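You operate a simulated robot arm through the tools that you are given. There is no shell and no other tool.

You run a simulated robot arm. Do the job below in one go: nothing can be reset, and whatever is moved stays where it is left.

## Task
Flush the valve board's lower round glass clear with mains water.
Fine: valve six was left open, shut it before the board's white valve opens; open valves nine and eight and the white valve till the drain's glass runs clear, then shut those three; nothing goes to the vats or drums.

The check looks at the end state, three seconds after you hand in, the way a careful person would. Anything else that was tipped, shoved, dropped, spilled or broken makes it a failure.

## Robot
A 6-joint arm with a two-finger parallel gripper, fixed in place. Base frame: the origin is at the foot of the arm, x ahead of it, y to its left, z up. Lengths are in cm, angles in rad, forces in N, time in s.
With the tool pointing down near the work surface it reaches from about 24 to 64 cm from the base axis. Its first joint turns from -1.152 to 1.152 rad. Payload 2.7 kg.
The tool frame sits at the grasp point between the pads (the TCP): z along the fingers, y along the line on which they close. The tips reach 2.3 cm beyond it. The gripper opens to 9.4 cm. The fingers are 3.8 cm wide and 1 cm thick; the gripper's body (5.4 by 9.6 cm) begins 3.9 cm behind the TCP.
Orientation is told as [roll, pitch, yaw] about the base's x, y, z axes, in that order, counted from this pose: with the fingers straight down and closing along the base's y, the tool's x points along the base's -x, its y along +y and its z along -z.

## Interface
- The arm moves only by the tool apply_moves. Its argument "series" is a list that holds one entry, the list of rows, each a list of 7 numbers: the gripper command, from -1 (shut) to 1 (fully open), values between in proportion, then the shift along the tool's x, y, z in units of 25 mm (1.0 is 25 mm), then the turn, a rotation vector about the tool's x, y, z in units of 4 degrees (1.0 is 4 degrees). In form: [[[hand, dx, dy, dz, wx, wy, wz], ...]]. A call has 1 to 20 rows; each row shifts and turns the commanded pose from where the row before left it, along the tool's axes as they then stand. A call with a number of a shift or a turn outside -1 to 1 is refused whole. Each row takes 0.2 s and may step no farther than 5 cm and 0.15 rad from the row before; otherwise, or with a gripper value out of range, the whole call is refused. A pose out of reach is approached as far as the arm can. The call stops where the force on the tool passes 40 N (or 10 N more than at its start, if that is more) or the arm is blocked; 0.2 s more then pass. The fingers move at their own pace (about 4.5 cm/s each) and stop on an object; they squeeze with about 44 N. The grip force told is the motor's: it shows also when the fingers shut on nothing. Time passes only in rows, and 0.2 s behind the last, so rows that do not move let the fingers close. It gives the time, the measured TCP pose, the force on the tool (base axes), the opening and the grip force at its end, in the units of the frame above (readings bear some noise), with the torque about the TCP (base axes, N m) and any sound that the robot's microphone picked up.
- Cameras (640 x 400 px; columns grow to the right, rows downward): "scene" is fixed at [8, -43.71, 138.95]; the picture's right is [0.76, -0.65, 0.00], its down [-0.37, -0.43, -0.82] and it looks along [0.54, 0.62, -0.57] (base axes); focal length 248 px, centre (320, 200). "wrist" rides on the gripper at [8.7, 1.6, -7.4] in the tool frame; the picture's right is [-0.18, 0.98, 0.00], its down [-0.58, -0.11, -0.81] and it looks along [-0.79, -0.15, 0.59] (tool axes); focal length 243 px, centre (320, 200). There is no depth. A picture from a camera that has moved, and an enlarged one, comes with that camera's place and axes in the base frame and with its lens. The place of the scene camera against the robot may be out by one fixed shift of up to 1.8 cm in any direction.
- grab_frame(camera): a new picture of that camera. No time passes.
- enlarge(camera, box): a new picture of the part [left, top, right, bottom] of that camera's present view, enlarged. No time passes.
- finish_job(): hands the job in; it is judged then, once.

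Nothing tells you positions but the pictures and the camera data. Unless the task says otherwise, let go and move clear before handing in.

The tools are called as name(argument=value, ...) on one line, values as JSON. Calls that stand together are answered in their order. apply_moves: Moves the arm, as the interface text tells. Its arguments: {"type":"object","properties":{"series":{"type":"array","items":{"type":"array","items":{"type":"array","items":{"type":"number"}}}}},"required":["series"]} The other tools are called the same way: grab_frame (camera) takes a picture; enlarge (camera, box) takes an enlarged picture of a part of a camera's view; finish_job () hands the job in.

At the start:

```text
clock: 0.0
position: [34.79, -9.05, 127.27]
tool_rot: [0.001, -0.001, -0.001]
contact_force: [0.6, -0.6, 0.7]
torque: [0.02, 0.0, 0.0]
opening: 9.4
gripper_force: 0.1
```

scene: 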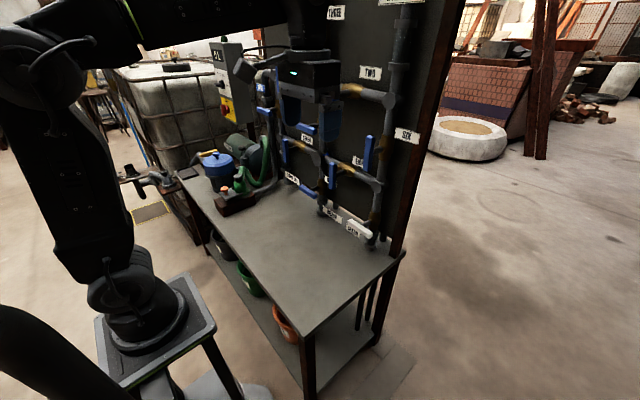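
wrist: 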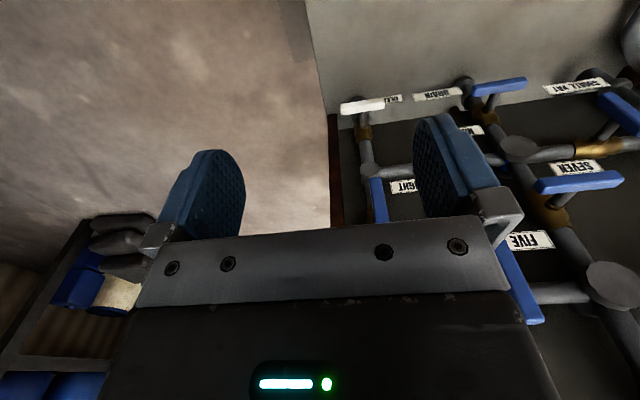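

I see a valve board behind a workbench, with labelled blue-handled valves and a white one at the lower right. I'll first take enlarged pictures to read the labels and find the handles.

enlarge(camera="scene", box=[220, 0, 440, 138])

enlarge(camera="scene", box=[240, 120, 440, 245])

enlarge(camera="wrist", box=[320, 50, 640, 250])

```text
2.90 times, centred on (330, 69) of scene
camera zoom: at [8.0, -43.71, 138.95], right [0.76, -0.65, 0.0], down [-0.37, -0.43, -0.82], along [0.54, 0.62, -0.57], focal length 720 px, centre (291, 580)
```

zoom: 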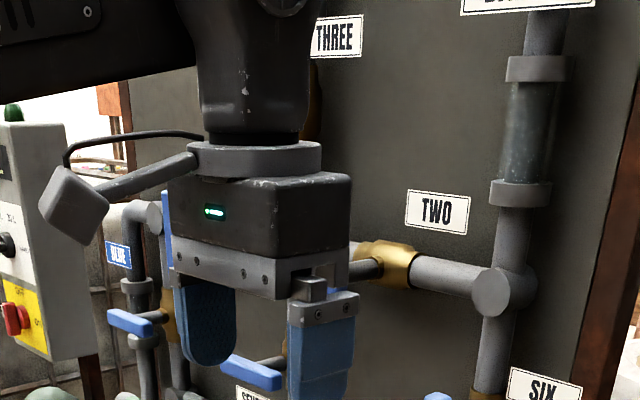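

```text
3.20 times, centred on (340, 182) of scene
camera zoom: at [8.0, -43.71, 138.95], right [0.76, -0.65, 0.0], down [-0.37, -0.43, -0.82], along [0.54, 0.62, -0.57], focal length 795 px, centre (256, 256)
```

zoom: 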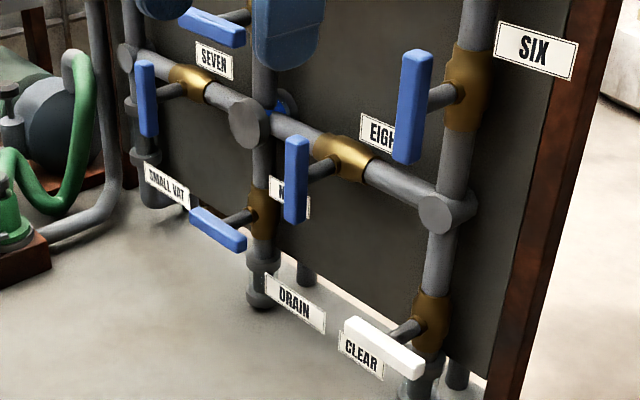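

```text
2.00 times, centred on (480, 150) of wrist
camera zoom: at [26.04, -7.35, 134.73], right [0.18, 0.98, 0.0], down [0.58, -0.11, 0.81], along [0.79, -0.15, -0.59], focal length 485 px, centre (0, 300)
```

zoom: 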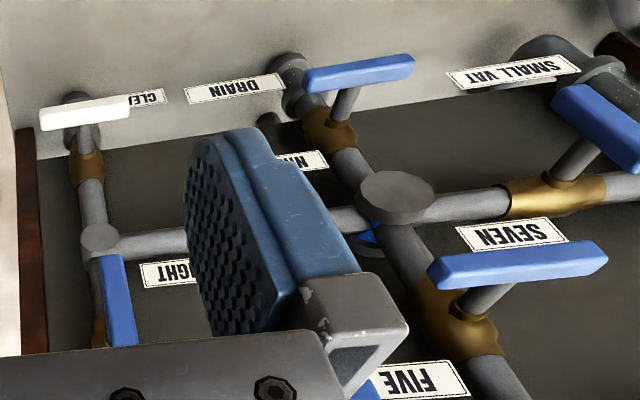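

The white handle works out at roughly (61, -4, 81), on a board facing the arm. I'll back the tool off a little and tilt it so that the wrist camera looks level at the board, for a front view.

apply_moves(series=[[[1, 1, 0, 0, 0, -1, 0], [1, 1, 0, 0, 0, -1, 0], [1, 0.5, 0, 0.3, 0, -1, 0], [1, 0, 0, 0.5, 0, -1, 0], [1, 0, 0, 0.5, 0, -1, 0], [1, 0, 0, 0.5, 0, -1, 0], [1, 0, 0, 0.5, 0, -1, 0]]])

grab_frame(camera="wrist")

grab_frame(camera="scene")

```text
clock: 1.6
position: [30.2, -9.17, 121.43]
tool_rot: [-0.002, -0.493, 0.0]
contact_force: [0.4, -0.3, 0.8]
torque: [-0.02, 0.0, 0.03]
opening: 9.41
gripper_force: 0.0
```

```text
taken
camera wrist: at [19.07, -7.46, 123.91], right [0.16, 0.98, 0.09], down [0.13, -0.11, 0.99], along [0.98, -0.15, -0.15], focal length 243 px, centre (320, 200)
```

wrist: 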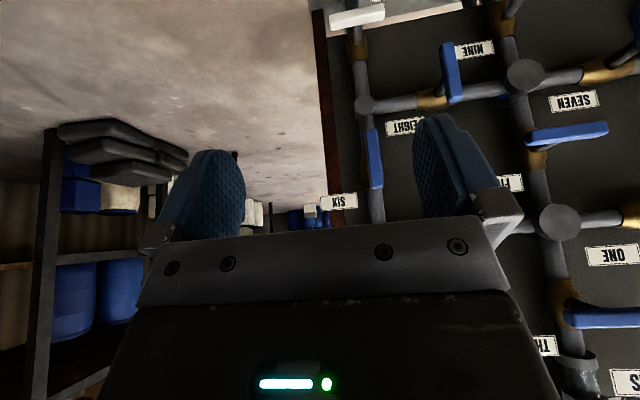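

```text
taken
```

scene: 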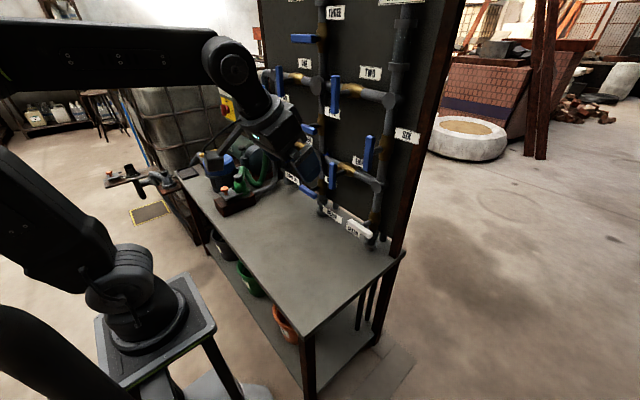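

The board spreads towards +y, and its right edge is straight ahead of the camera. I'll move the hand left and raise it a little to see the whole board.

apply_moves(series=[[[1, 0, 1, 0, 0, 0, 0], [1, 0, 1, 0, 0, 0, 0], [1, 0, 1, 0, 0, 0, 0], [1, 0, 1, 0, 0, -0.5, 0], [1, 0, 1, 0, 0, -0.5, 0], [1, 0, 1, 0, 0, -0.5, 0], [1, 0, 1, 0, 0, -0.5, 0], [1, 0, 0.5, 0, 0, 0, 0]]])

grab_frame(camera="wrist")

grab_frame(camera="scene")

```text
clock: 3.4
position: [29.98, 9.83, 121.39]
tool_rot: [0.0, -0.631, -0.001]
contact_force: [-0.5, 0.0, -0.2]
torque: [0.02, 0.0, 0.03]
opening: 9.41
gripper_force: 0.0
```

```text
taken
camera wrist: at [18.75, 11.47, 122.34], right [0.15, 0.98, 0.11], down [0.0, -0.11, 0.99], along [0.99, -0.15, -0.01], focal length 243 px, centre (320, 200)
```

wrist: 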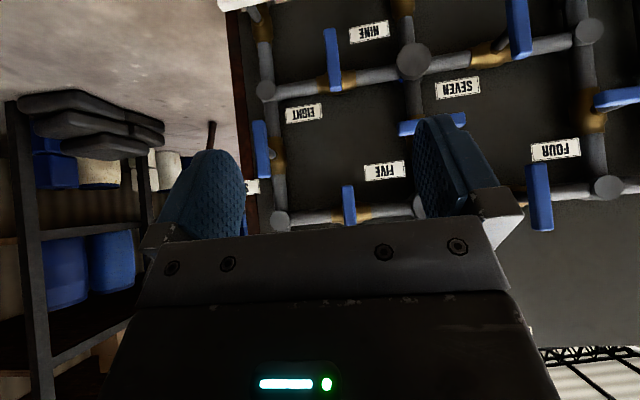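

```text
taken
```

scene: 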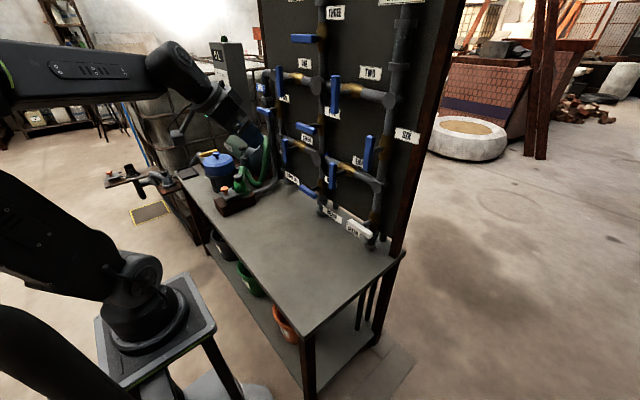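

enlarge(camera="scene", box=[240, 0, 448, 130])

enlarge(camera="scene", box=[256, 110, 432, 250])

enlarge(camera="wrist", box=[220, 0, 640, 262])

```text
3.08 times, centred on (344, 65) of scene
camera zoom: at [8.0, -43.71, 138.95], right [0.76, -0.65, 0.0], down [-0.37, -0.43, -0.82], along [0.54, 0.62, -0.57], focal length 764 px, centre (246, 615)
```

zoom: 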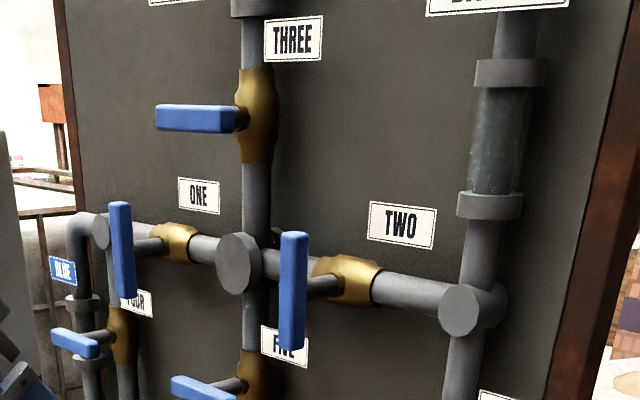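

```text
2.86 times, centred on (344, 180) of scene
camera zoom: at [8.0, -43.71, 138.95], right [0.76, -0.65, 0.0], down [-0.37, -0.43, -0.82], along [0.54, 0.62, -0.57], focal length 710 px, centre (251, 257)
```

zoom: 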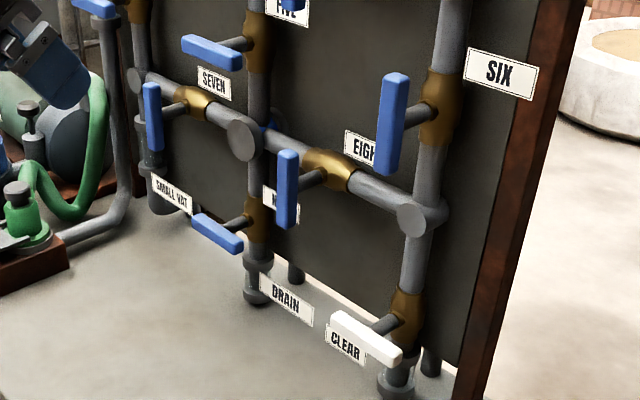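

```text
1.52 times, centred on (430, 131) of wrist
camera zoom: at [18.75, 11.47, 122.34], right [0.15, 0.98, 0.11], down [0.0, -0.11, 0.99], along [0.99, -0.15, -0.01], focal length 370 px, centre (152, 305)
```

zoom: 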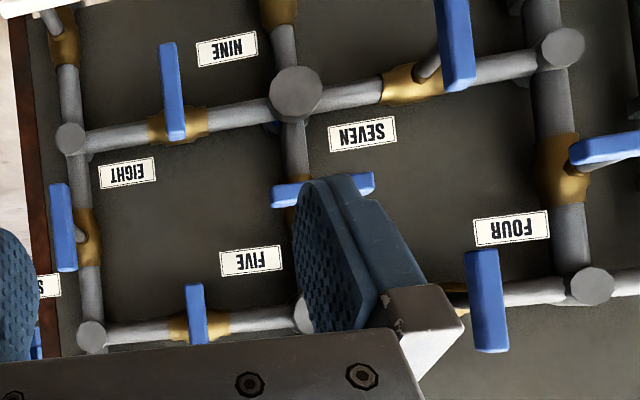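

The labels sit above and to the right of their valves. Six is on the right pipe and stands open. Eight, on the horizontal run, is closed, and so are nine on the middle lower pipe and the white valve at bottom right. From two wrist views I put six's pivot near (58.7, -3.7, 112), eight near (58.7, 10.3, 99), and white near (58.5, -3.7, 86). I'll now turn the tool to point straight at the board, in line with valve six but well short of it.

apply_moves(series=[[[1, 0, -0.4, 0, 0, -1, 0], [1, 0, -0.4, 0, 0, -1, 0], [1, 0, -0.4, 0, 0, -1, 0], [1, 0, -0.4, 0, 0, -1, 0], [1, 0, -0.4, 0, 0, -1, 0], [1, 0, -0.4, 0, 0, -1, 0], [1, 0, -0.4, 0, 0, -1, 0], [1, 0, -0.4, 0, 0, -1, 0], [1, 0, -0.4, 0, 0, -1, 0], [1, 0, -0.4, 0, 0, -1, 0], [1, 0, -0.4, 0, 0, -1, 0], [1, 0, -0.4, 0, 0, -1, 0], [1, 0, -0.4, 0, 0, -1, 0], [1, 0, -0.2, 0, 0, -0.46, 0]]])

grab_frame(camera="wrist")

grab_frame(camera="scene")

```text
clock: 6.4
position: [29.38, -4.49, 127.04]
tool_rot: [0.01, -1.46, -0.001]
contact_force: [0.2, -0.4, -0.4]
torque: [0.02, 0.01, -0.02]
opening: 9.41
gripper_force: 0.1
out of reach, approached as far as the arm can: row 8, 9, 10, 11, 12, 13
```

```text
taken
camera wrist: at [20.98, -2.92, 119.32], right [0.01, 0.98, 0.18], down [-0.73, -0.12, 0.67], along [0.68, -0.14, 0.72], focal length 243 px, centre (320, 200)
```

wrist: 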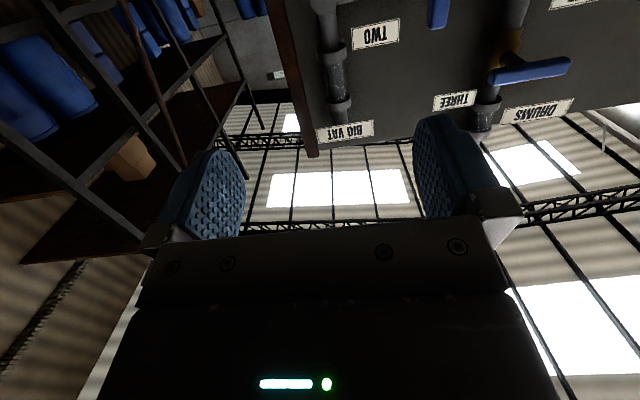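

```text
taken
```

scene: 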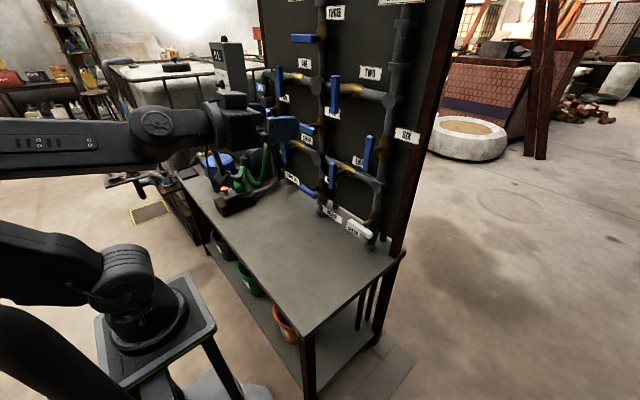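

Pointing forwards while that far back is out of reach. I'll move forward and down to stand in line with valve six at about x = 46.

apply_moves(series=[[[1, 0.5, 0, 1, 0, 0, 0], [1, 0.6, 0, 1, 0, 0, 0], [1, 0.6, 0, 1, 0, 0, 0], [1, 0.6, 0, 1, 0, 0, 0], [1, 0.6, 0, 1, 0, 0, 0], [1, 0.7, 0, 1, 0, 0, 0], [1, 0, 0, 0.4, 0, 0, 0], [1, 0, 0, 0, 0, 0, 0]]])

grab_frame(camera="wrist")

enlarge(camera="scene", box=[256, 70, 448, 190])

```text
clock: 8.2
position: [44.34, -4.41, 116.18]
tool_rot: [0.007, -1.46, 0.002]
contact_force: [0.6, 0.1, -0.5]
torque: [0.02, -0.02, 0.02]
opening: 9.38
gripper_force: 0.0
```

```text
taken
camera wrist: at [36.0, -2.83, 108.49], right [0.01, 0.98, 0.18], down [-0.74, -0.12, 0.67], along [0.68, -0.14, 0.72], focal length 243 px, centre (320, 200)
```

wrist: 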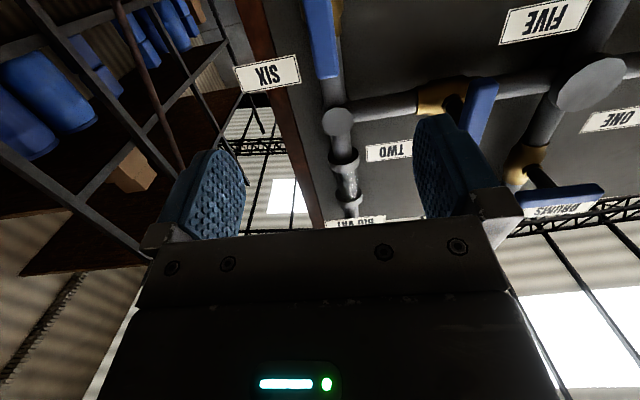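

```text
3.33 times, centred on (352, 130) of scene
camera zoom: at [8.0, -43.71, 138.95], right [0.76, -0.65, 0.0], down [-0.37, -0.43, -0.82], along [0.54, 0.62, -0.57], focal length 828 px, centre (213, 433)
```

zoom: 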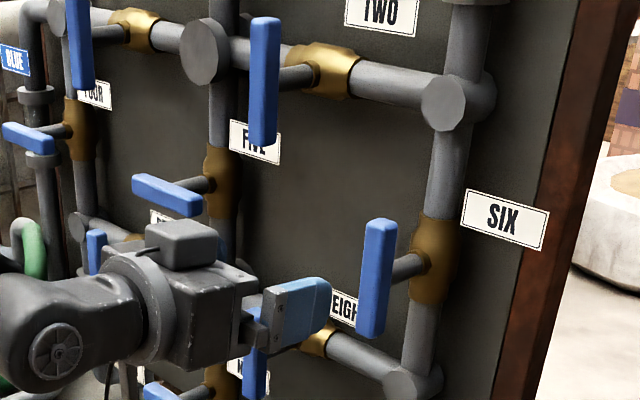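

Now in line with valve six, whose handle is centred near y = -3.9 and z = 112.3. I'll level the tool, line it up, and move forward until the open fingers straddle the vertical handle.

apply_moves(series=[[[1, 0.5, 0.18, 0, -0.1, -0.8, 0], [1, 0.5, 0, 0, 0, -0.79, 0], [1, 0.53, 0, 0, 0, 0, 0], [1, 0, 0, 1, 0, 0, 0], [1, 0, 0, 1, 0, 0, 0], [1, 0, 0, 0, 0, 0, 0]]])

grab_frame(camera="wrist")

enlarge(camera="scene", box=[256, 70, 448, 190])

```text
clock: 9.6
position: [49.16, -4.13, 112.52]
tool_rot: [0.85, -1.568, -0.832]
contact_force: [-0.3, 0.8, -0.1]
torque: [0.0, 0.0, -0.03]
opening: 9.42
gripper_force: 0.1
```

```text
taken
camera wrist: at [41.68, -2.47, 103.95], right [-0.02, 0.98, 0.19], down [-0.8, -0.12, 0.58], along [0.59, -0.14, 0.79], focal length 243 px, centre (320, 200)
```

wrist: 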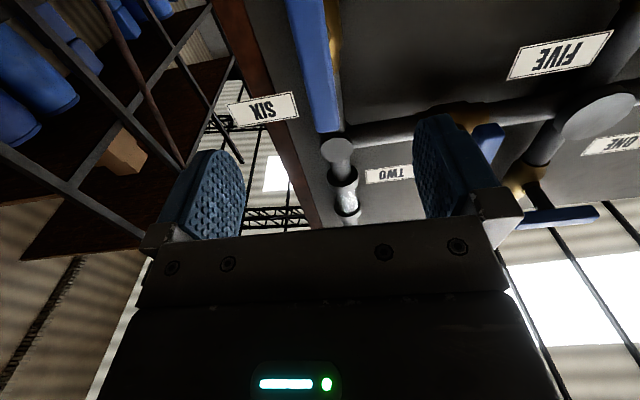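

```text
3.33 times, centred on (352, 130) of scene
camera zoom: at [8.0, -43.71, 138.95], right [0.76, -0.65, 0.0], down [-0.37, -0.43, -0.82], along [0.54, 0.62, -0.57], focal length 828 px, centre (213, 433)
```

zoom: 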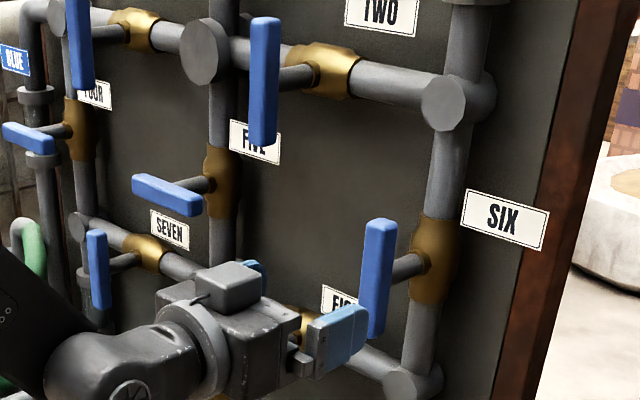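

The scene view, corrected by the gripper's own position, agrees with six's handle at (58.7, -3.9, 112.3). I'll advance so that the fingers straddle it.

apply_moves(series=[[[1, 0.05, 0.08, 1, 0, 0, 0], [1, 0, 0, 1, 0, 0, 0], [1, 0, 0, 1, 0, 0, 0], [1, 0, 0, 0.75, 0, 0, 0], [1, 0, 0, 0, 0, 0, 0]]])

grab_frame(camera="wrist")

enlarge(camera="scene", box=[288, 90, 448, 190])

```text
clock: 10.8
position: [58.45, -3.68, 112.48]
tool_rot: [0.731, -1.571, -0.716]
contact_force: [0.4, 0.3, 0.9]
torque: [-0.01, 0.04, 0.04]
opening: 9.37
gripper_force: 0.1
```

```text
taken
camera wrist: at [51.01, -2.05, 103.77], right [-0.02, 0.98, 0.19], down [-0.8, -0.12, 0.58], along [0.59, -0.14, 0.79], focal length 243 px, centre (320, 200)
```

wrist: 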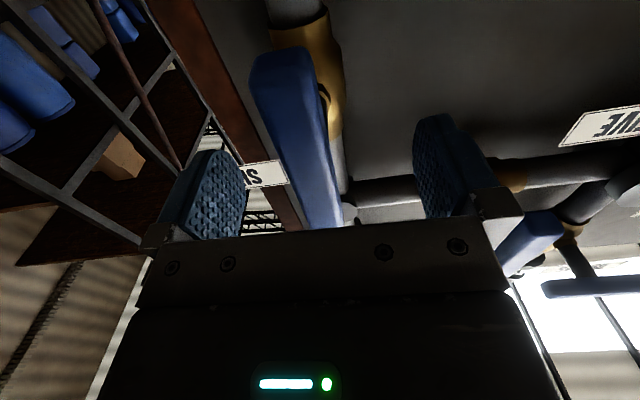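

```text
4.00 times, centred on (368, 140) of scene
camera zoom: at [8.0, -43.71, 138.95], right [0.76, -0.65, 0.0], down [-0.37, -0.43, -0.82], along [0.54, 0.62, -0.57], focal length 994 px, centre (128, 440)
```

zoom: 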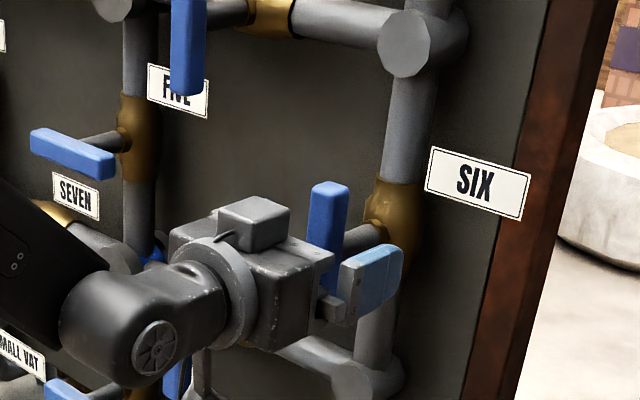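

The handle sits between the fingers, about 0.25 cm towards -y. I'll nudge in and close on it.

apply_moves(series=[[[1, 0, -0.09, 0.25, 0, 0, 0], [1, 0, 0, 0, 0, 0, 0], [-1, 0, 0, 0, 0, 0, 0], [-1, 0, 0, 0, 0, 0, 0], [-1, 0, 0, 0, 0, 0, 0], [-1, 0, 0, 0, 0, 0, 0], [-1, 0, 0, 0, 0, 0, 0], [-1, 0, 0, 0, 0, 0, 0], [-1, 0, 0, 0, 0, 0, 0]]])

grab_frame(camera="wrist")

enlarge(camera="scene", box=[288, 90, 448, 190])

```text
clock: 12.8
position: [59.17, -3.99, 112.4]
tool_rot: [1.222, -1.568, -1.211]
contact_force: [5.1, -15.0, 1.5]
torque: [-0.05, -0.03, -0.93]
opening: 2.11
gripper_force: 45.2
```

```text
taken
camera wrist: at [51.61, -2.37, 103.76], right [-0.01, 0.98, 0.19], down [-0.8, -0.12, 0.58], along [0.59, -0.14, 0.79], focal length 243 px, centre (320, 200)
```

wrist: 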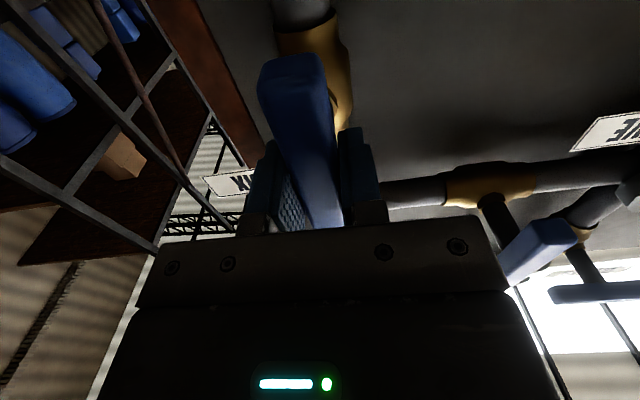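

```text
4.00 times, centred on (368, 140) of scene
camera zoom: at [8.02, -43.76, 138.93], right [0.76, -0.65, 0.0], down [-0.37, -0.43, -0.82], along [0.54, 0.62, -0.57], focal length 994 px, centre (128, 440)
```

zoom: 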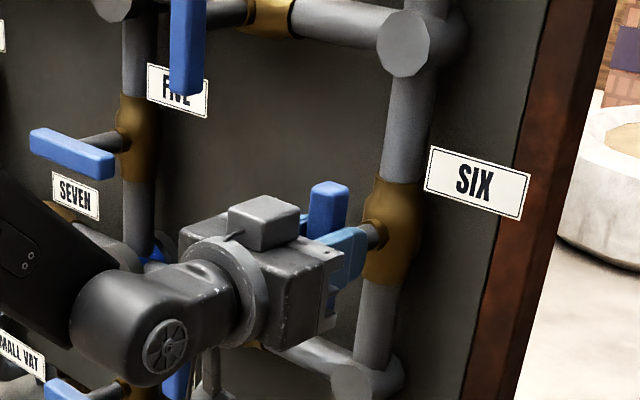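

I have six's handle gripped, with the opening at 2.1 cm. I'll ease the side load and try turning clockwise a little, watching the torque.

apply_moves(series=[[[-1, 0, -0.04, 0, 0, 0, 0], [-1, 0, 0, 0, 0, 0, 0.5], [-1, 0, 0, 0, 0, 0, 0.5], [-1, 0, 0, 0, 0, 0, 0.5]]])

```text
clock: 13.8
position: [59.05, -4.04, 112.55]
tool_rot: [1.576, -1.463, -1.562]
contact_force: [16.1, -20.1, 0.3]
torque: [-0.1, -0.37, -0.77]
opening: 2.1
gripper_force: 45.0
```

grab_frame(camera="wrist")

enlarge(camera="scene", box=[288, 90, 448, 190])

```text
taken
camera wrist: at [51.61, -1.53, 103.97], right [-0.01, 0.96, 0.29], down [-0.8, -0.18, 0.57], along [0.59, -0.22, 0.77], focal length 243 px, centre (320, 200)
```

wrist: 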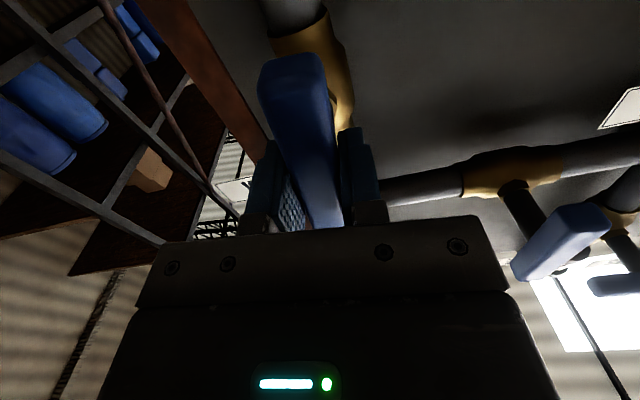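

```text
4.00 times, centred on (368, 140) of scene
camera zoom: at [8.05, -43.77, 138.92], right [0.76, -0.65, 0.0], down [-0.37, -0.43, -0.82], along [0.54, 0.62, -0.57], focal length 994 px, centre (128, 440)
```

zoom: 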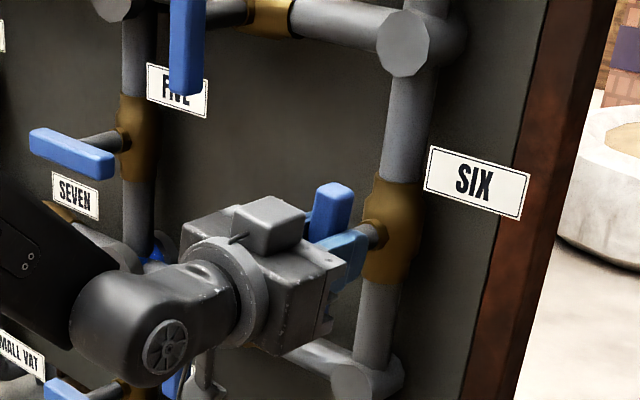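

The handle turned with the gripper, so clockwise is the closing direction. I'll carry on turning, easing off the residual load.

apply_moves(series=[[[-1, 0, -0.04, 0.04, 0, 0, 0.5], [-1, 0, 0, 0, 0, 0, 1], [-1, 0, 0, 0, 0, 0, 1], [-1, 0, 0, 0, 0, 0, 1], [-1, 0, 0, 0, 0, 0, 1], [-1, 0, 0, 0, 0, 0, 1]]])

```text
clock: 15.2
position: [59.03, -4.26, 112.34]
tool_rot: [1.564, -1.077, -1.552]
contact_force: [-18.1, -17.7, -0.2]
torque: [-0.06, -0.56, -1.12]
opening: 2.08
gripper_force: 44.2
```

apply_moves(series=[[[-1, -0.03, -0.05, -0.03, 0, 0, 1], [-1, 0, 0, 0, 0, 0, 1], [-1, 0, 0, 0, 0, 0, 1], [-1, 0, 0, 0, 0, 0, 1], [-1, 0, 0, 0, 0, 0, 1], [-1, 0, 0, 0, 0, 0, 1], [-1, 0, 0, 0, 0, 0, 1]]])

enlarge(camera="scene", box=[288, 90, 448, 190])

```text
clock: 16.8
position: [59.07, -4.35, 112.28]
tool_rot: [1.563, -0.588, -1.558]
contact_force: [-1.6, -24.2, -10.7]
torque: [-0.06, 0.27, 0.15]
opening: 2.09
gripper_force: 45.1
```

```text
4.00 times, centred on (368, 140) of scene
camera zoom: at [8.02, -43.79, 138.92], right [0.76, -0.65, 0.0], down [-0.37, -0.43, -0.82], along [0.54, 0.62, -0.57], focal length 994 px, centre (128, 440)
```

zoom: 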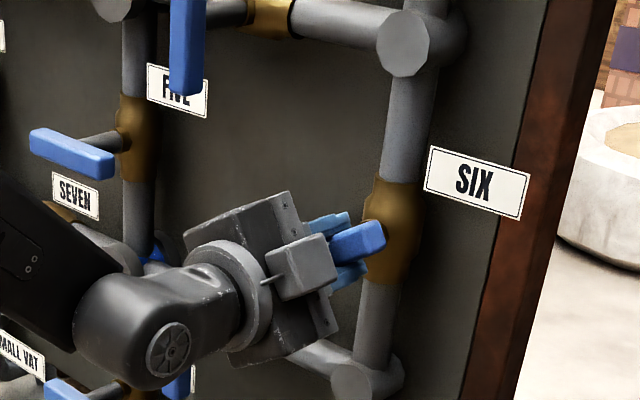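

apply_moves(series=[[[-1, -0.03, -0.06, 0, 0, 0, 1], [-1, 0, 0, 0, 0, 0, 1], [-1, 0, 0, 0, 0, 0, 1], [-1, 0, 0, 0, 0, 0, 1], [-1, 0, 0, 0, 0, 0, 1], [-1, 0, 0, 0, 0, 0, 1], [-1, 0, 0, 0, 0, 0, 1], [-1, 0, 0, 0, 0, 0, 1], [-1, 0, 0, 0, 0, 0, 0.5], [-1, 0, 0, 0, 0, 0, 0]]])

enlarge(camera="scene", box=[288, 90, 448, 190])

grab_frame(camera="wrist")

```text
clock: 19.0
position: [59.13, -4.42, 111.96]
tool_rot: [1.562, 0.004, -1.559]
contact_force: [-0.4, -20.8, -22.3]
torque: [-0.32, -0.63, 0.52]
opening: 2.11
gripper_force: 44.7
```

```text
4.00 times, centred on (368, 140) of scene
camera zoom: at [8.04, -43.78, 138.92], right [0.76, -0.65, 0.0], down [-0.37, -0.43, -0.82], along [0.54, 0.62, -0.57], focal length 994 px, centre (128, 440)
```

zoom: 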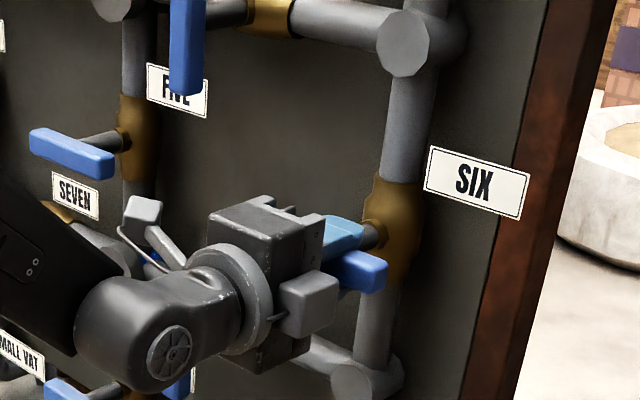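

```text
taken
camera wrist: at [51.57, 4.22, 113.69], right [0.01, -0.19, 0.98], down [-0.8, -0.59, -0.1], along [0.6, -0.78, -0.16], focal length 243 px, centre (320, 200)
```

wrist: 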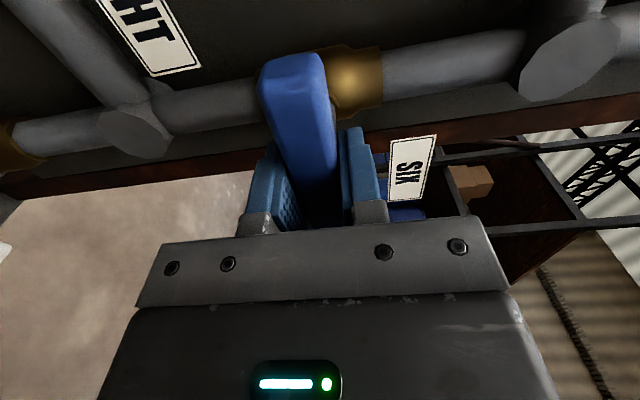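

Six is turned to horizontal. I'll press 3° further to feel for the stop.

apply_moves(series=[[[-1, 0, -0.05, 0, 0, 0, 0.4], [-1, 0, 0, 0, 0, 0, 0.4], [-1, 0, 0, 0, 0, 0, 0]]])

```text
clock: 19.8
position: [59.12, -4.3, 112.03]
tool_rot: [1.564, 0.054, -1.556]
contact_force: [4.6, -21.8, -19.3]
torque: [-2.03, -0.31, 0.75]
opening: 2.22
gripper_force: 45.5
```

The stop is reached, with torque up to 2 N m at 90°, so six is shut. I'll ease back, open the hand and withdraw straight.

apply_moves(series=[[[-1, 0, 0, 0, 0, 0, -0.7], [1, 0, 0, 0, 0, 0, 0], [1, 0, 0, 0, 0, 0, 0], [1, 0, 0, 0, 0, 0, 0], [1, 0, 0, 0, 0, 0, 0], [1, 0, 0, 0, 0, 0, 0], [1, 0, 0, 0, 0, 0, 0], [1, 0, 0, -1, 0, 0, 0], [1, 0, 0, -1, 0, 0, 0], [1, 0, 0, -1, 0, 0, 0], [1, 0, 0, -1, 0, 0, 0], [1, 0, 0, -1, 0, 0, 0]]])

grab_frame(camera="wrist")

enlarge(camera="scene", box=[256, 90, 448, 250])

```text
clock: 22.4
position: [46.71, -4.43, 112.26]
tool_rot: [1.568, 0.01, -1.555]
contact_force: [-0.7, -0.1, -1.2]
torque: [0.0, 0.02, 0.01]
opening: 9.39
gripper_force: 0.1
```

```text
taken
camera wrist: at [39.11, 4.17, 113.83], right [0.0, -0.19, 0.98], down [-0.8, -0.59, -0.11], along [0.6, -0.78, -0.16], focal length 243 px, centre (320, 200)
```

wrist: 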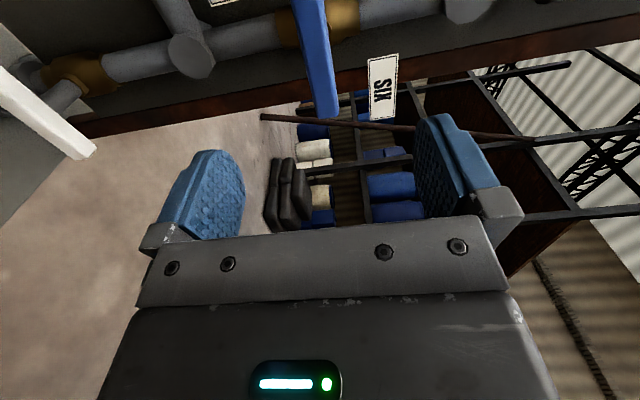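

```text
2.50 times, centred on (352, 170) of scene
camera zoom: at [8.0, -43.71, 138.95], right [0.76, -0.65, 0.0], down [-0.37, -0.43, -0.82], along [0.54, 0.62, -0.57], focal length 621 px, centre (240, 275)
```

zoom: 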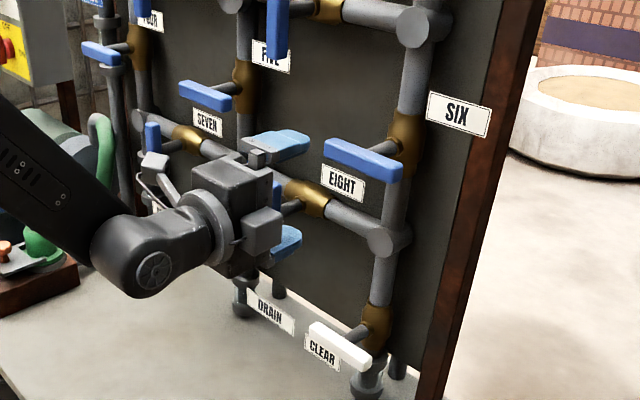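

Six is horizontal and shut. Next is nine, whose horizontal handle I put near (58.7, 24.2, 86). My current hand roll suits it, so I'll move across well in front of the board.

apply_moves(series=[[[1, 0.95, -0.87, -0.2, 0, 0, 0], [1, 0.95, -0.87, 0, 0, 0, 0], [1, 0.95, -0.87, 0, 0, 0, 0], [1, 0.95, -0.87, 0, 0, 0, 0], [1, 0.95, -0.87, 0, 0, 0, 0], [1, 0.95, -0.87, 0, 0, 0, 0], [1, 0.95, -0.87, 0, 0, 0, 0], [1, 0.95, -0.87, 0, 0, 0, 0]]])

grab_frame(camera="wrist")

grab_frame(camera="scene")

```text
clock: 24.2
position: [45.89, 14.9, 94.86]
tool_rot: [1.569, 0.009, -1.555]
contact_force: [-0.7, -1.0, -0.4]
torque: [0.0, -0.01, 0.01]
opening: 9.39
gripper_force: 0.0
```

```text
taken
camera wrist: at [38.18, 23.49, 96.65], right [0.0, -0.19, 0.98], down [-0.8, -0.59, -0.11], along [0.6, -0.78, -0.16], focal length 243 px, centre (320, 200)
```

wrist: 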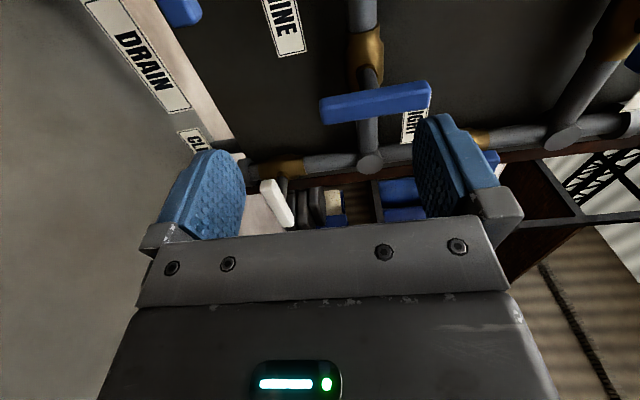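

```text
taken
```

scene: 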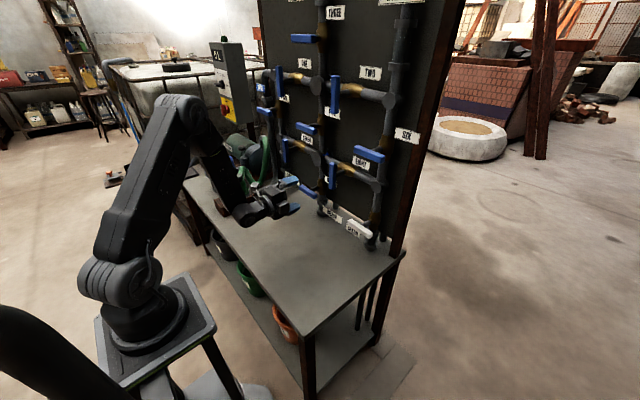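

apply_moves(series=[[[1, 0.93, -0.88, 0, 0, 0, 0], [1, 0.93, -0.88, 0, 0, 0, 0], [1, 0.93, -0.88, 0, 0, 0, 0], [1, 0.93, -0.88, 0, 0, 0, 0], [1, 0, 0, 0, 0, 0, 0]]])

grab_frame(camera="wrist")

enlarge(camera="scene", box=[224, 130, 384, 230])

```text
clock: 25.4
position: [45.53, 24.09, 86.19]
tool_rot: [1.569, 0.008, -1.556]
contact_force: [-0.5, 0.7, -0.3]
torque: [-0.01, -0.03, 0.0]
opening: 9.4
gripper_force: 0.0
```

```text
taken
camera wrist: at [38.02, 32.65, 87.9], right [0.0, -0.19, 0.98], down [-0.8, -0.59, -0.11], along [0.6, -0.78, -0.16], focal length 243 px, centre (320, 200)
```

wrist: 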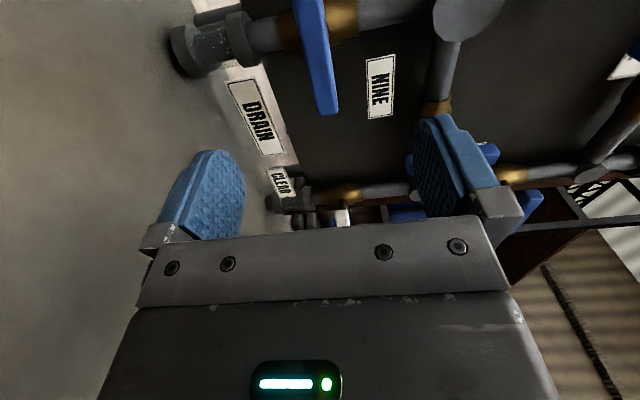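

```text
4.00 times, centred on (304, 180) of scene
camera zoom: at [8.0, -43.71, 138.95], right [0.76, -0.65, 0.0], down [-0.37, -0.43, -0.82], along [0.54, 0.62, -0.57], focal length 994 px, centre (384, 280)
```

zoom: 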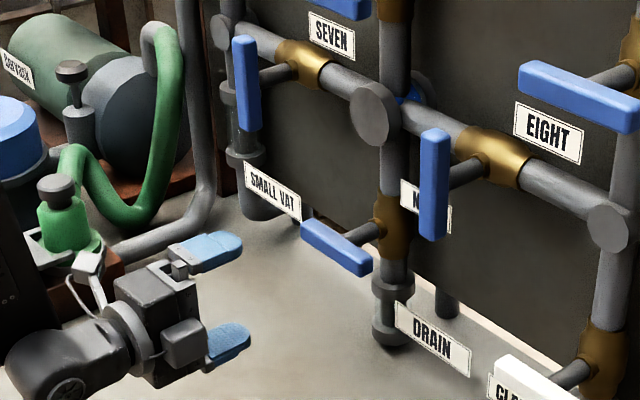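

enlarge(camera="scene", box=[304, 140, 344, 165])

enlarge(camera="scene", box=[290, 60, 346, 95])

enlarge(camera="wrist", box=[150, 0, 470, 200])

```text
16.00 times, centred on (324, 152) of scene
camera zoom: at [8.0, -43.71, 138.95], right [0.76, -0.65, 0.0], down [-0.37, -0.43, -0.82], along [0.54, 0.62, -0.57], focal length 3975 px, centre (256, 960)
```

zoom: 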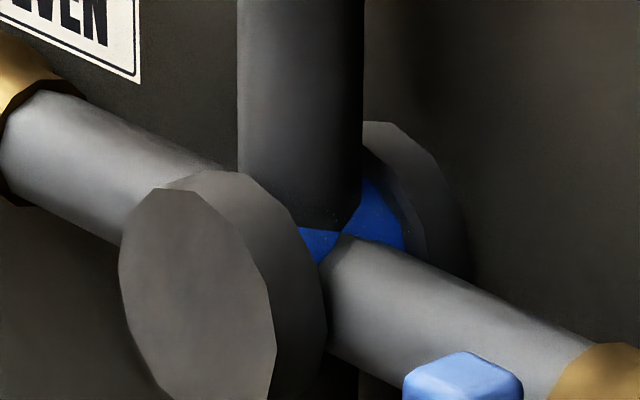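

```text
11.43 times, centred on (318, 78) of scene
camera zoom: at [8.0, -43.71, 138.95], right [0.76, -0.65, 0.0], down [-0.37, -0.43, -0.82], along [0.54, 0.62, -0.57], focal length 2839 px, centre (343, 1600)
```

zoom: 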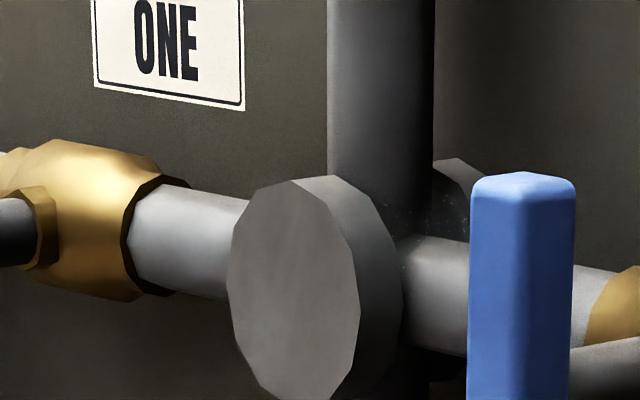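

```text
2.00 times, centred on (310, 100) of wrist
camera zoom: at [38.02, 32.65, 87.9], right [0.0, -0.19, 0.98], down [-0.8, -0.59, -0.11], along [0.6, -0.78, -0.16], focal length 485 px, centre (340, 400)
```

zoom: 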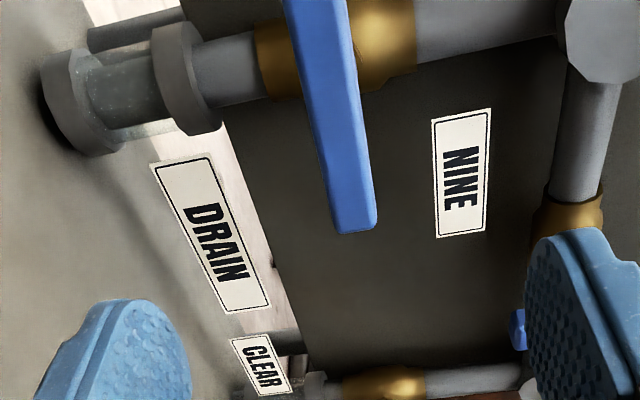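

The lower round glass is the drum at the middle junction, and it now holds blue. The drain's sight tube is just below nine. Nine's handle works out at about (58.7, 24.3, 85.7), so I'll advance to straddle it.

apply_moves(series=[[[1, 0.05, -0.16, 1, 0, 0, 0], [1, 0, 0, 1, 0, 0, 0], [1, 0, 0, 1, 0, 0, 0], [1, 0, 0, 1, 0, 0, 0], [1, 0, 0, 0.4, 0, 0, 0], [1, 0, 0, 0, 0, 0, 0]]])

grab_frame(camera="wrist")

enlarge(camera="scene", box=[224, 130, 384, 230])

```text
clock: 26.8
position: [56.7, 24.42, 85.7]
tool_rot: [1.569, 0.009, -1.555]
contact_force: [-1.1, -0.2, -0.5]
torque: [0.01, 0.02, 0.01]
opening: 9.39
gripper_force: 0.1
```

```text
taken
camera wrist: at [49.05, 32.94, 87.39], right [0.0, -0.19, 0.98], down [-0.8, -0.59, -0.11], along [0.6, -0.78, -0.16], focal length 243 px, centre (320, 200)
```

wrist: 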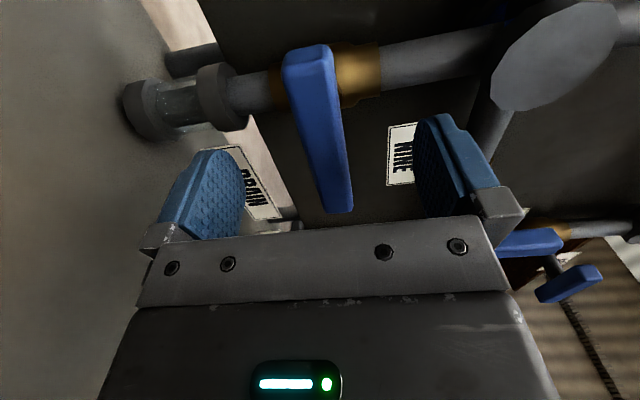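

```text
4.00 times, centred on (304, 180) of scene
camera zoom: at [8.0, -43.71, 138.95], right [0.76, -0.65, 0.0], down [-0.37, -0.43, -0.82], along [0.54, 0.62, -0.57], focal length 994 px, centre (384, 280)
```

zoom: 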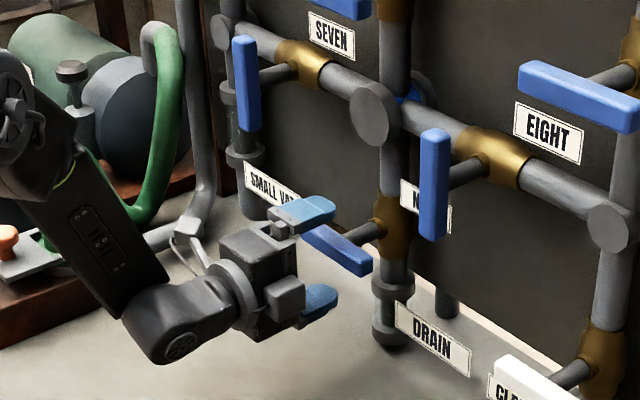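

The fingers are in line above and below the handle. I'll advance the last 2.4 cm and close.

apply_moves(series=[[[1, -0.03, 0.06, 0.5, 0, 0, 0], [1, 0, 0, 0.46, 0, 0, 0], [1, 0, 0, 0, 0, 0, 0], [-1, 0, 0, 0, 0, 0, 0], [-1, 0, 0, 0, 0, 0, 0], [-1, 0, 0, 0, 0, 0, 0], [-1, 0, 0, 0, 0, 0, 0], [-1, 0, 0, 0, 0, 0, 0], [-1, 0, 0, 0, 0, 0, 0], [-1, 0, 0, 0, 0, 0, 0]]])

grab_frame(camera="wrist")

```text
clock: 29.0
position: [59.0, 24.21, 85.87]
tool_rot: [1.571, 0.009, -1.554]
contact_force: [-0.3, -0.7, 2.5]
torque: [-0.62, -0.09, 0.06]
opening: 2.1
gripper_force: 44.9
```

```text
taken
camera wrist: at [51.48, 32.84, 87.67], right [0.0, -0.19, 0.98], down [-0.8, -0.59, -0.11], along [0.6, -0.78, -0.15], focal length 243 px, centre (320, 200)
```

wrist: 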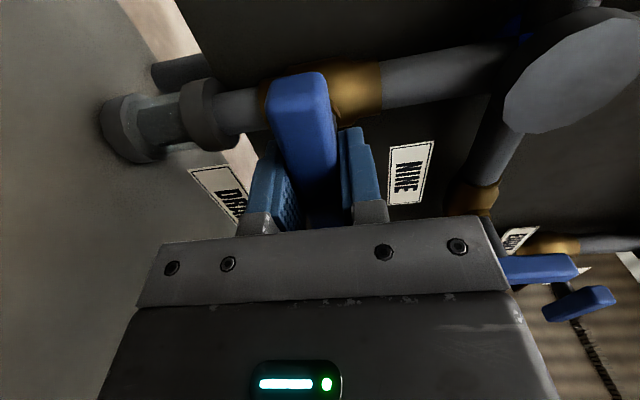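

Nine's handle is gripped with almost no side load. I'll try turning anticlockwise to open it.

apply_moves(series=[[[-1, 0, 0, 0, 0, 0, -0.5], [-1, 0, 0, 0, 0, 0, -0.5], [-1, 0, 0, 0, 0, 0, -0.5], [-1, 0, 0, 0, 0, 0, -0.5]]])

grab_frame(camera="wrist")

```text
clock: 30.0
position: [59.08, 24.31, 85.97]
tool_rot: [1.569, -0.131, -1.556]
contact_force: [9.6, 2.2, -0.1]
torque: [0.05, 0.53, -0.31]
opening: 2.09
gripper_force: 45.2
```

```text
taken
camera wrist: at [51.47, 32.98, 86.43], right [0.0, -0.05, 1.0], down [-0.8, -0.6, -0.03], along [0.6, -0.8, -0.04], focal length 243 px, centre (320, 200)
```

wrist: 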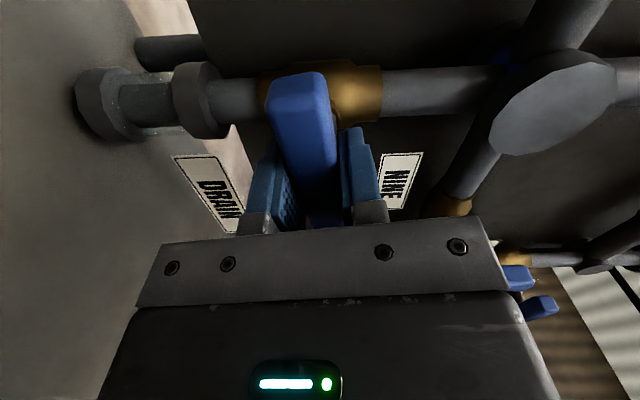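

It turns freely that way, so I'll carry on.

apply_moves(series=[[[-1, 0, 0, 0, 0, 0, -1], [-1, 0, 0, 0, 0, 0, -1], [-1, 0, 0, 0, 0, 0, -1], [-1, 0, 0, 0, 0, 0, -1], [-1, 0, 0, 0, 0, 0, -1], [-1, 0, 0, 0, 0, 0, -1], [-1, 0, 0, 0, 0, 0, -1], [-1, 0, 0, 0, 0, 0, -1], [-1, 0, 0, 0, 0, 0, -1]]])

enlarge(camera="scene", box=[224, 130, 384, 230])

```text
clock: 32.0
position: [59.02, 24.08, 85.8]
tool_rot: [1.567, -0.761, -1.555]
contact_force: [14.8, -11.9, -7.8]
torque: [0.04, 0.61, -0.56]
opening: 2.12
gripper_force: 44.9
```

```text
4.00 times, centred on (304, 180) of scene
camera zoom: at [8.05, -43.73, 138.94], right [0.76, -0.65, 0.0], down [-0.37, -0.43, -0.82], along [0.54, 0.62, -0.57], focal length 994 px, centre (384, 280)
```

zoom: 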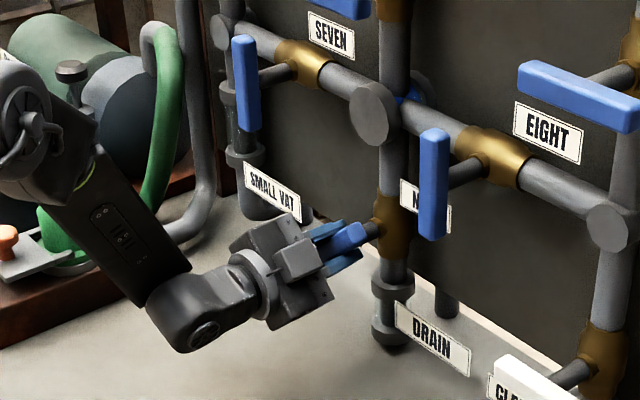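

apply_moves(series=[[[-1, -0.01, -0.05, 0.03, 0, 0, -1], [-1, 0, 0, 0, 0, 0, -1], [-1, 0, 0, 0, 0, 0, -1], [-1, 0, 0, 0, 0, 0, -1], [-1, 0, 0, 0, 0, 0, -1], [-1, 0, 0, 0, 0, 0, -1]]])

grab_frame(camera="wrist")

enlarge(camera="scene", box=[224, 130, 384, 230])

```text
clock: 33.4
position: [59.08, 24.08, 85.82]
tool_rot: [1.561, -1.18, -1.55]
contact_force: [-11.5, -19.7, -0.5]
torque: [0.04, 1.6, -0.16]
opening: 2.1
gripper_force: 45.0
```

```text
taken
camera wrist: at [51.52, 28.88, 78.4], right [-0.01, 0.84, 0.55], down [-0.8, -0.33, 0.5], along [0.6, -0.43, 0.67], focal length 243 px, centre (320, 200)
```

wrist: 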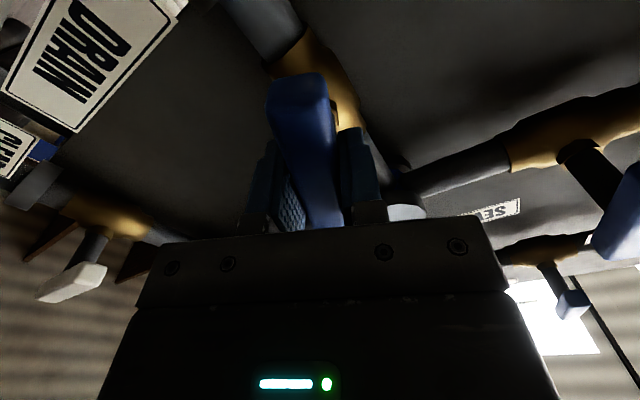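

```text
4.00 times, centred on (304, 180) of scene
camera zoom: at [7.98, -43.75, 138.93], right [0.76, -0.65, 0.0], down [-0.37, -0.43, -0.82], along [0.54, 0.62, -0.57], focal length 994 px, centre (384, 280)
```

zoom: 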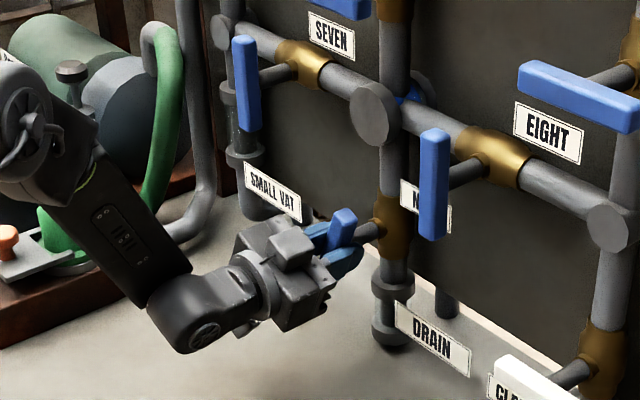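

apply_moves(series=[[[-1, -0.02, -0.04, -0.02, 0, 0, -1], [-1, 0, 0, 0, 0, 0, -1], [-1, 0, 0, 0, 0, 0, -1], [-1, 0, 0, 0, 0, 0, -1], [-1, 0, 0, 0, 0, 0, -1], [-1, 0, 0, 0, 0, 0, -0.5], [-1, 0, 0, 0, 0, 0, 0]]])

```text
clock: 35.0
position: [59.15, 23.97, 85.79]
tool_rot: [0.94, -1.562, -0.928]
contact_force: [3.5, -13.0, -14.9]
torque: [0.06, 1.49, -0.75]
opening: 2.12
gripper_force: 45.4
```

Nine is at about vertical. I'll press a little further to find the stop.

apply_moves(series=[[[-1, 0, -0.03, 0, 0, 0, -0.4], [-1, 0, 0, 0, 0, 0, -0.4], [-1, 0, 0, 0, 0, 0, 0]]])

enlarge(camera="scene", box=[224, 130, 384, 230])

```text
clock: 35.8
position: [59.05, 24.0, 85.77]
tool_rot: [-1.466, -1.526, 1.481]
contact_force: [7.3, -7.2, -21.0]
torque: [1.96, 0.29, -0.81]
opening: 2.2
gripper_force: 45.4
```

```text
4.00 times, centred on (304, 180) of scene
camera zoom: at [8.06, -43.71, 138.94], right [0.76, -0.65, 0.0], down [-0.37, -0.43, -0.82], along [0.54, 0.62, -0.57], focal length 994 px, centre (384, 280)
```

zoom: 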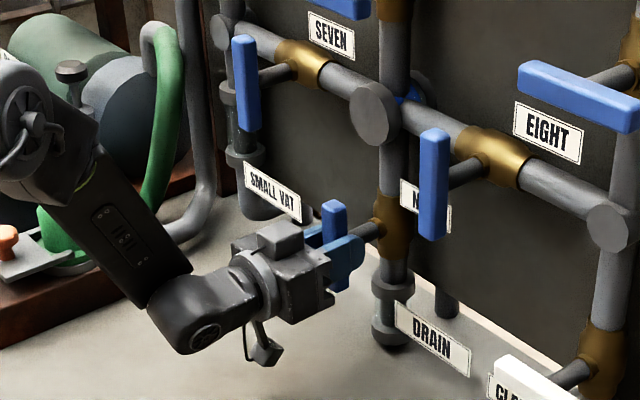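

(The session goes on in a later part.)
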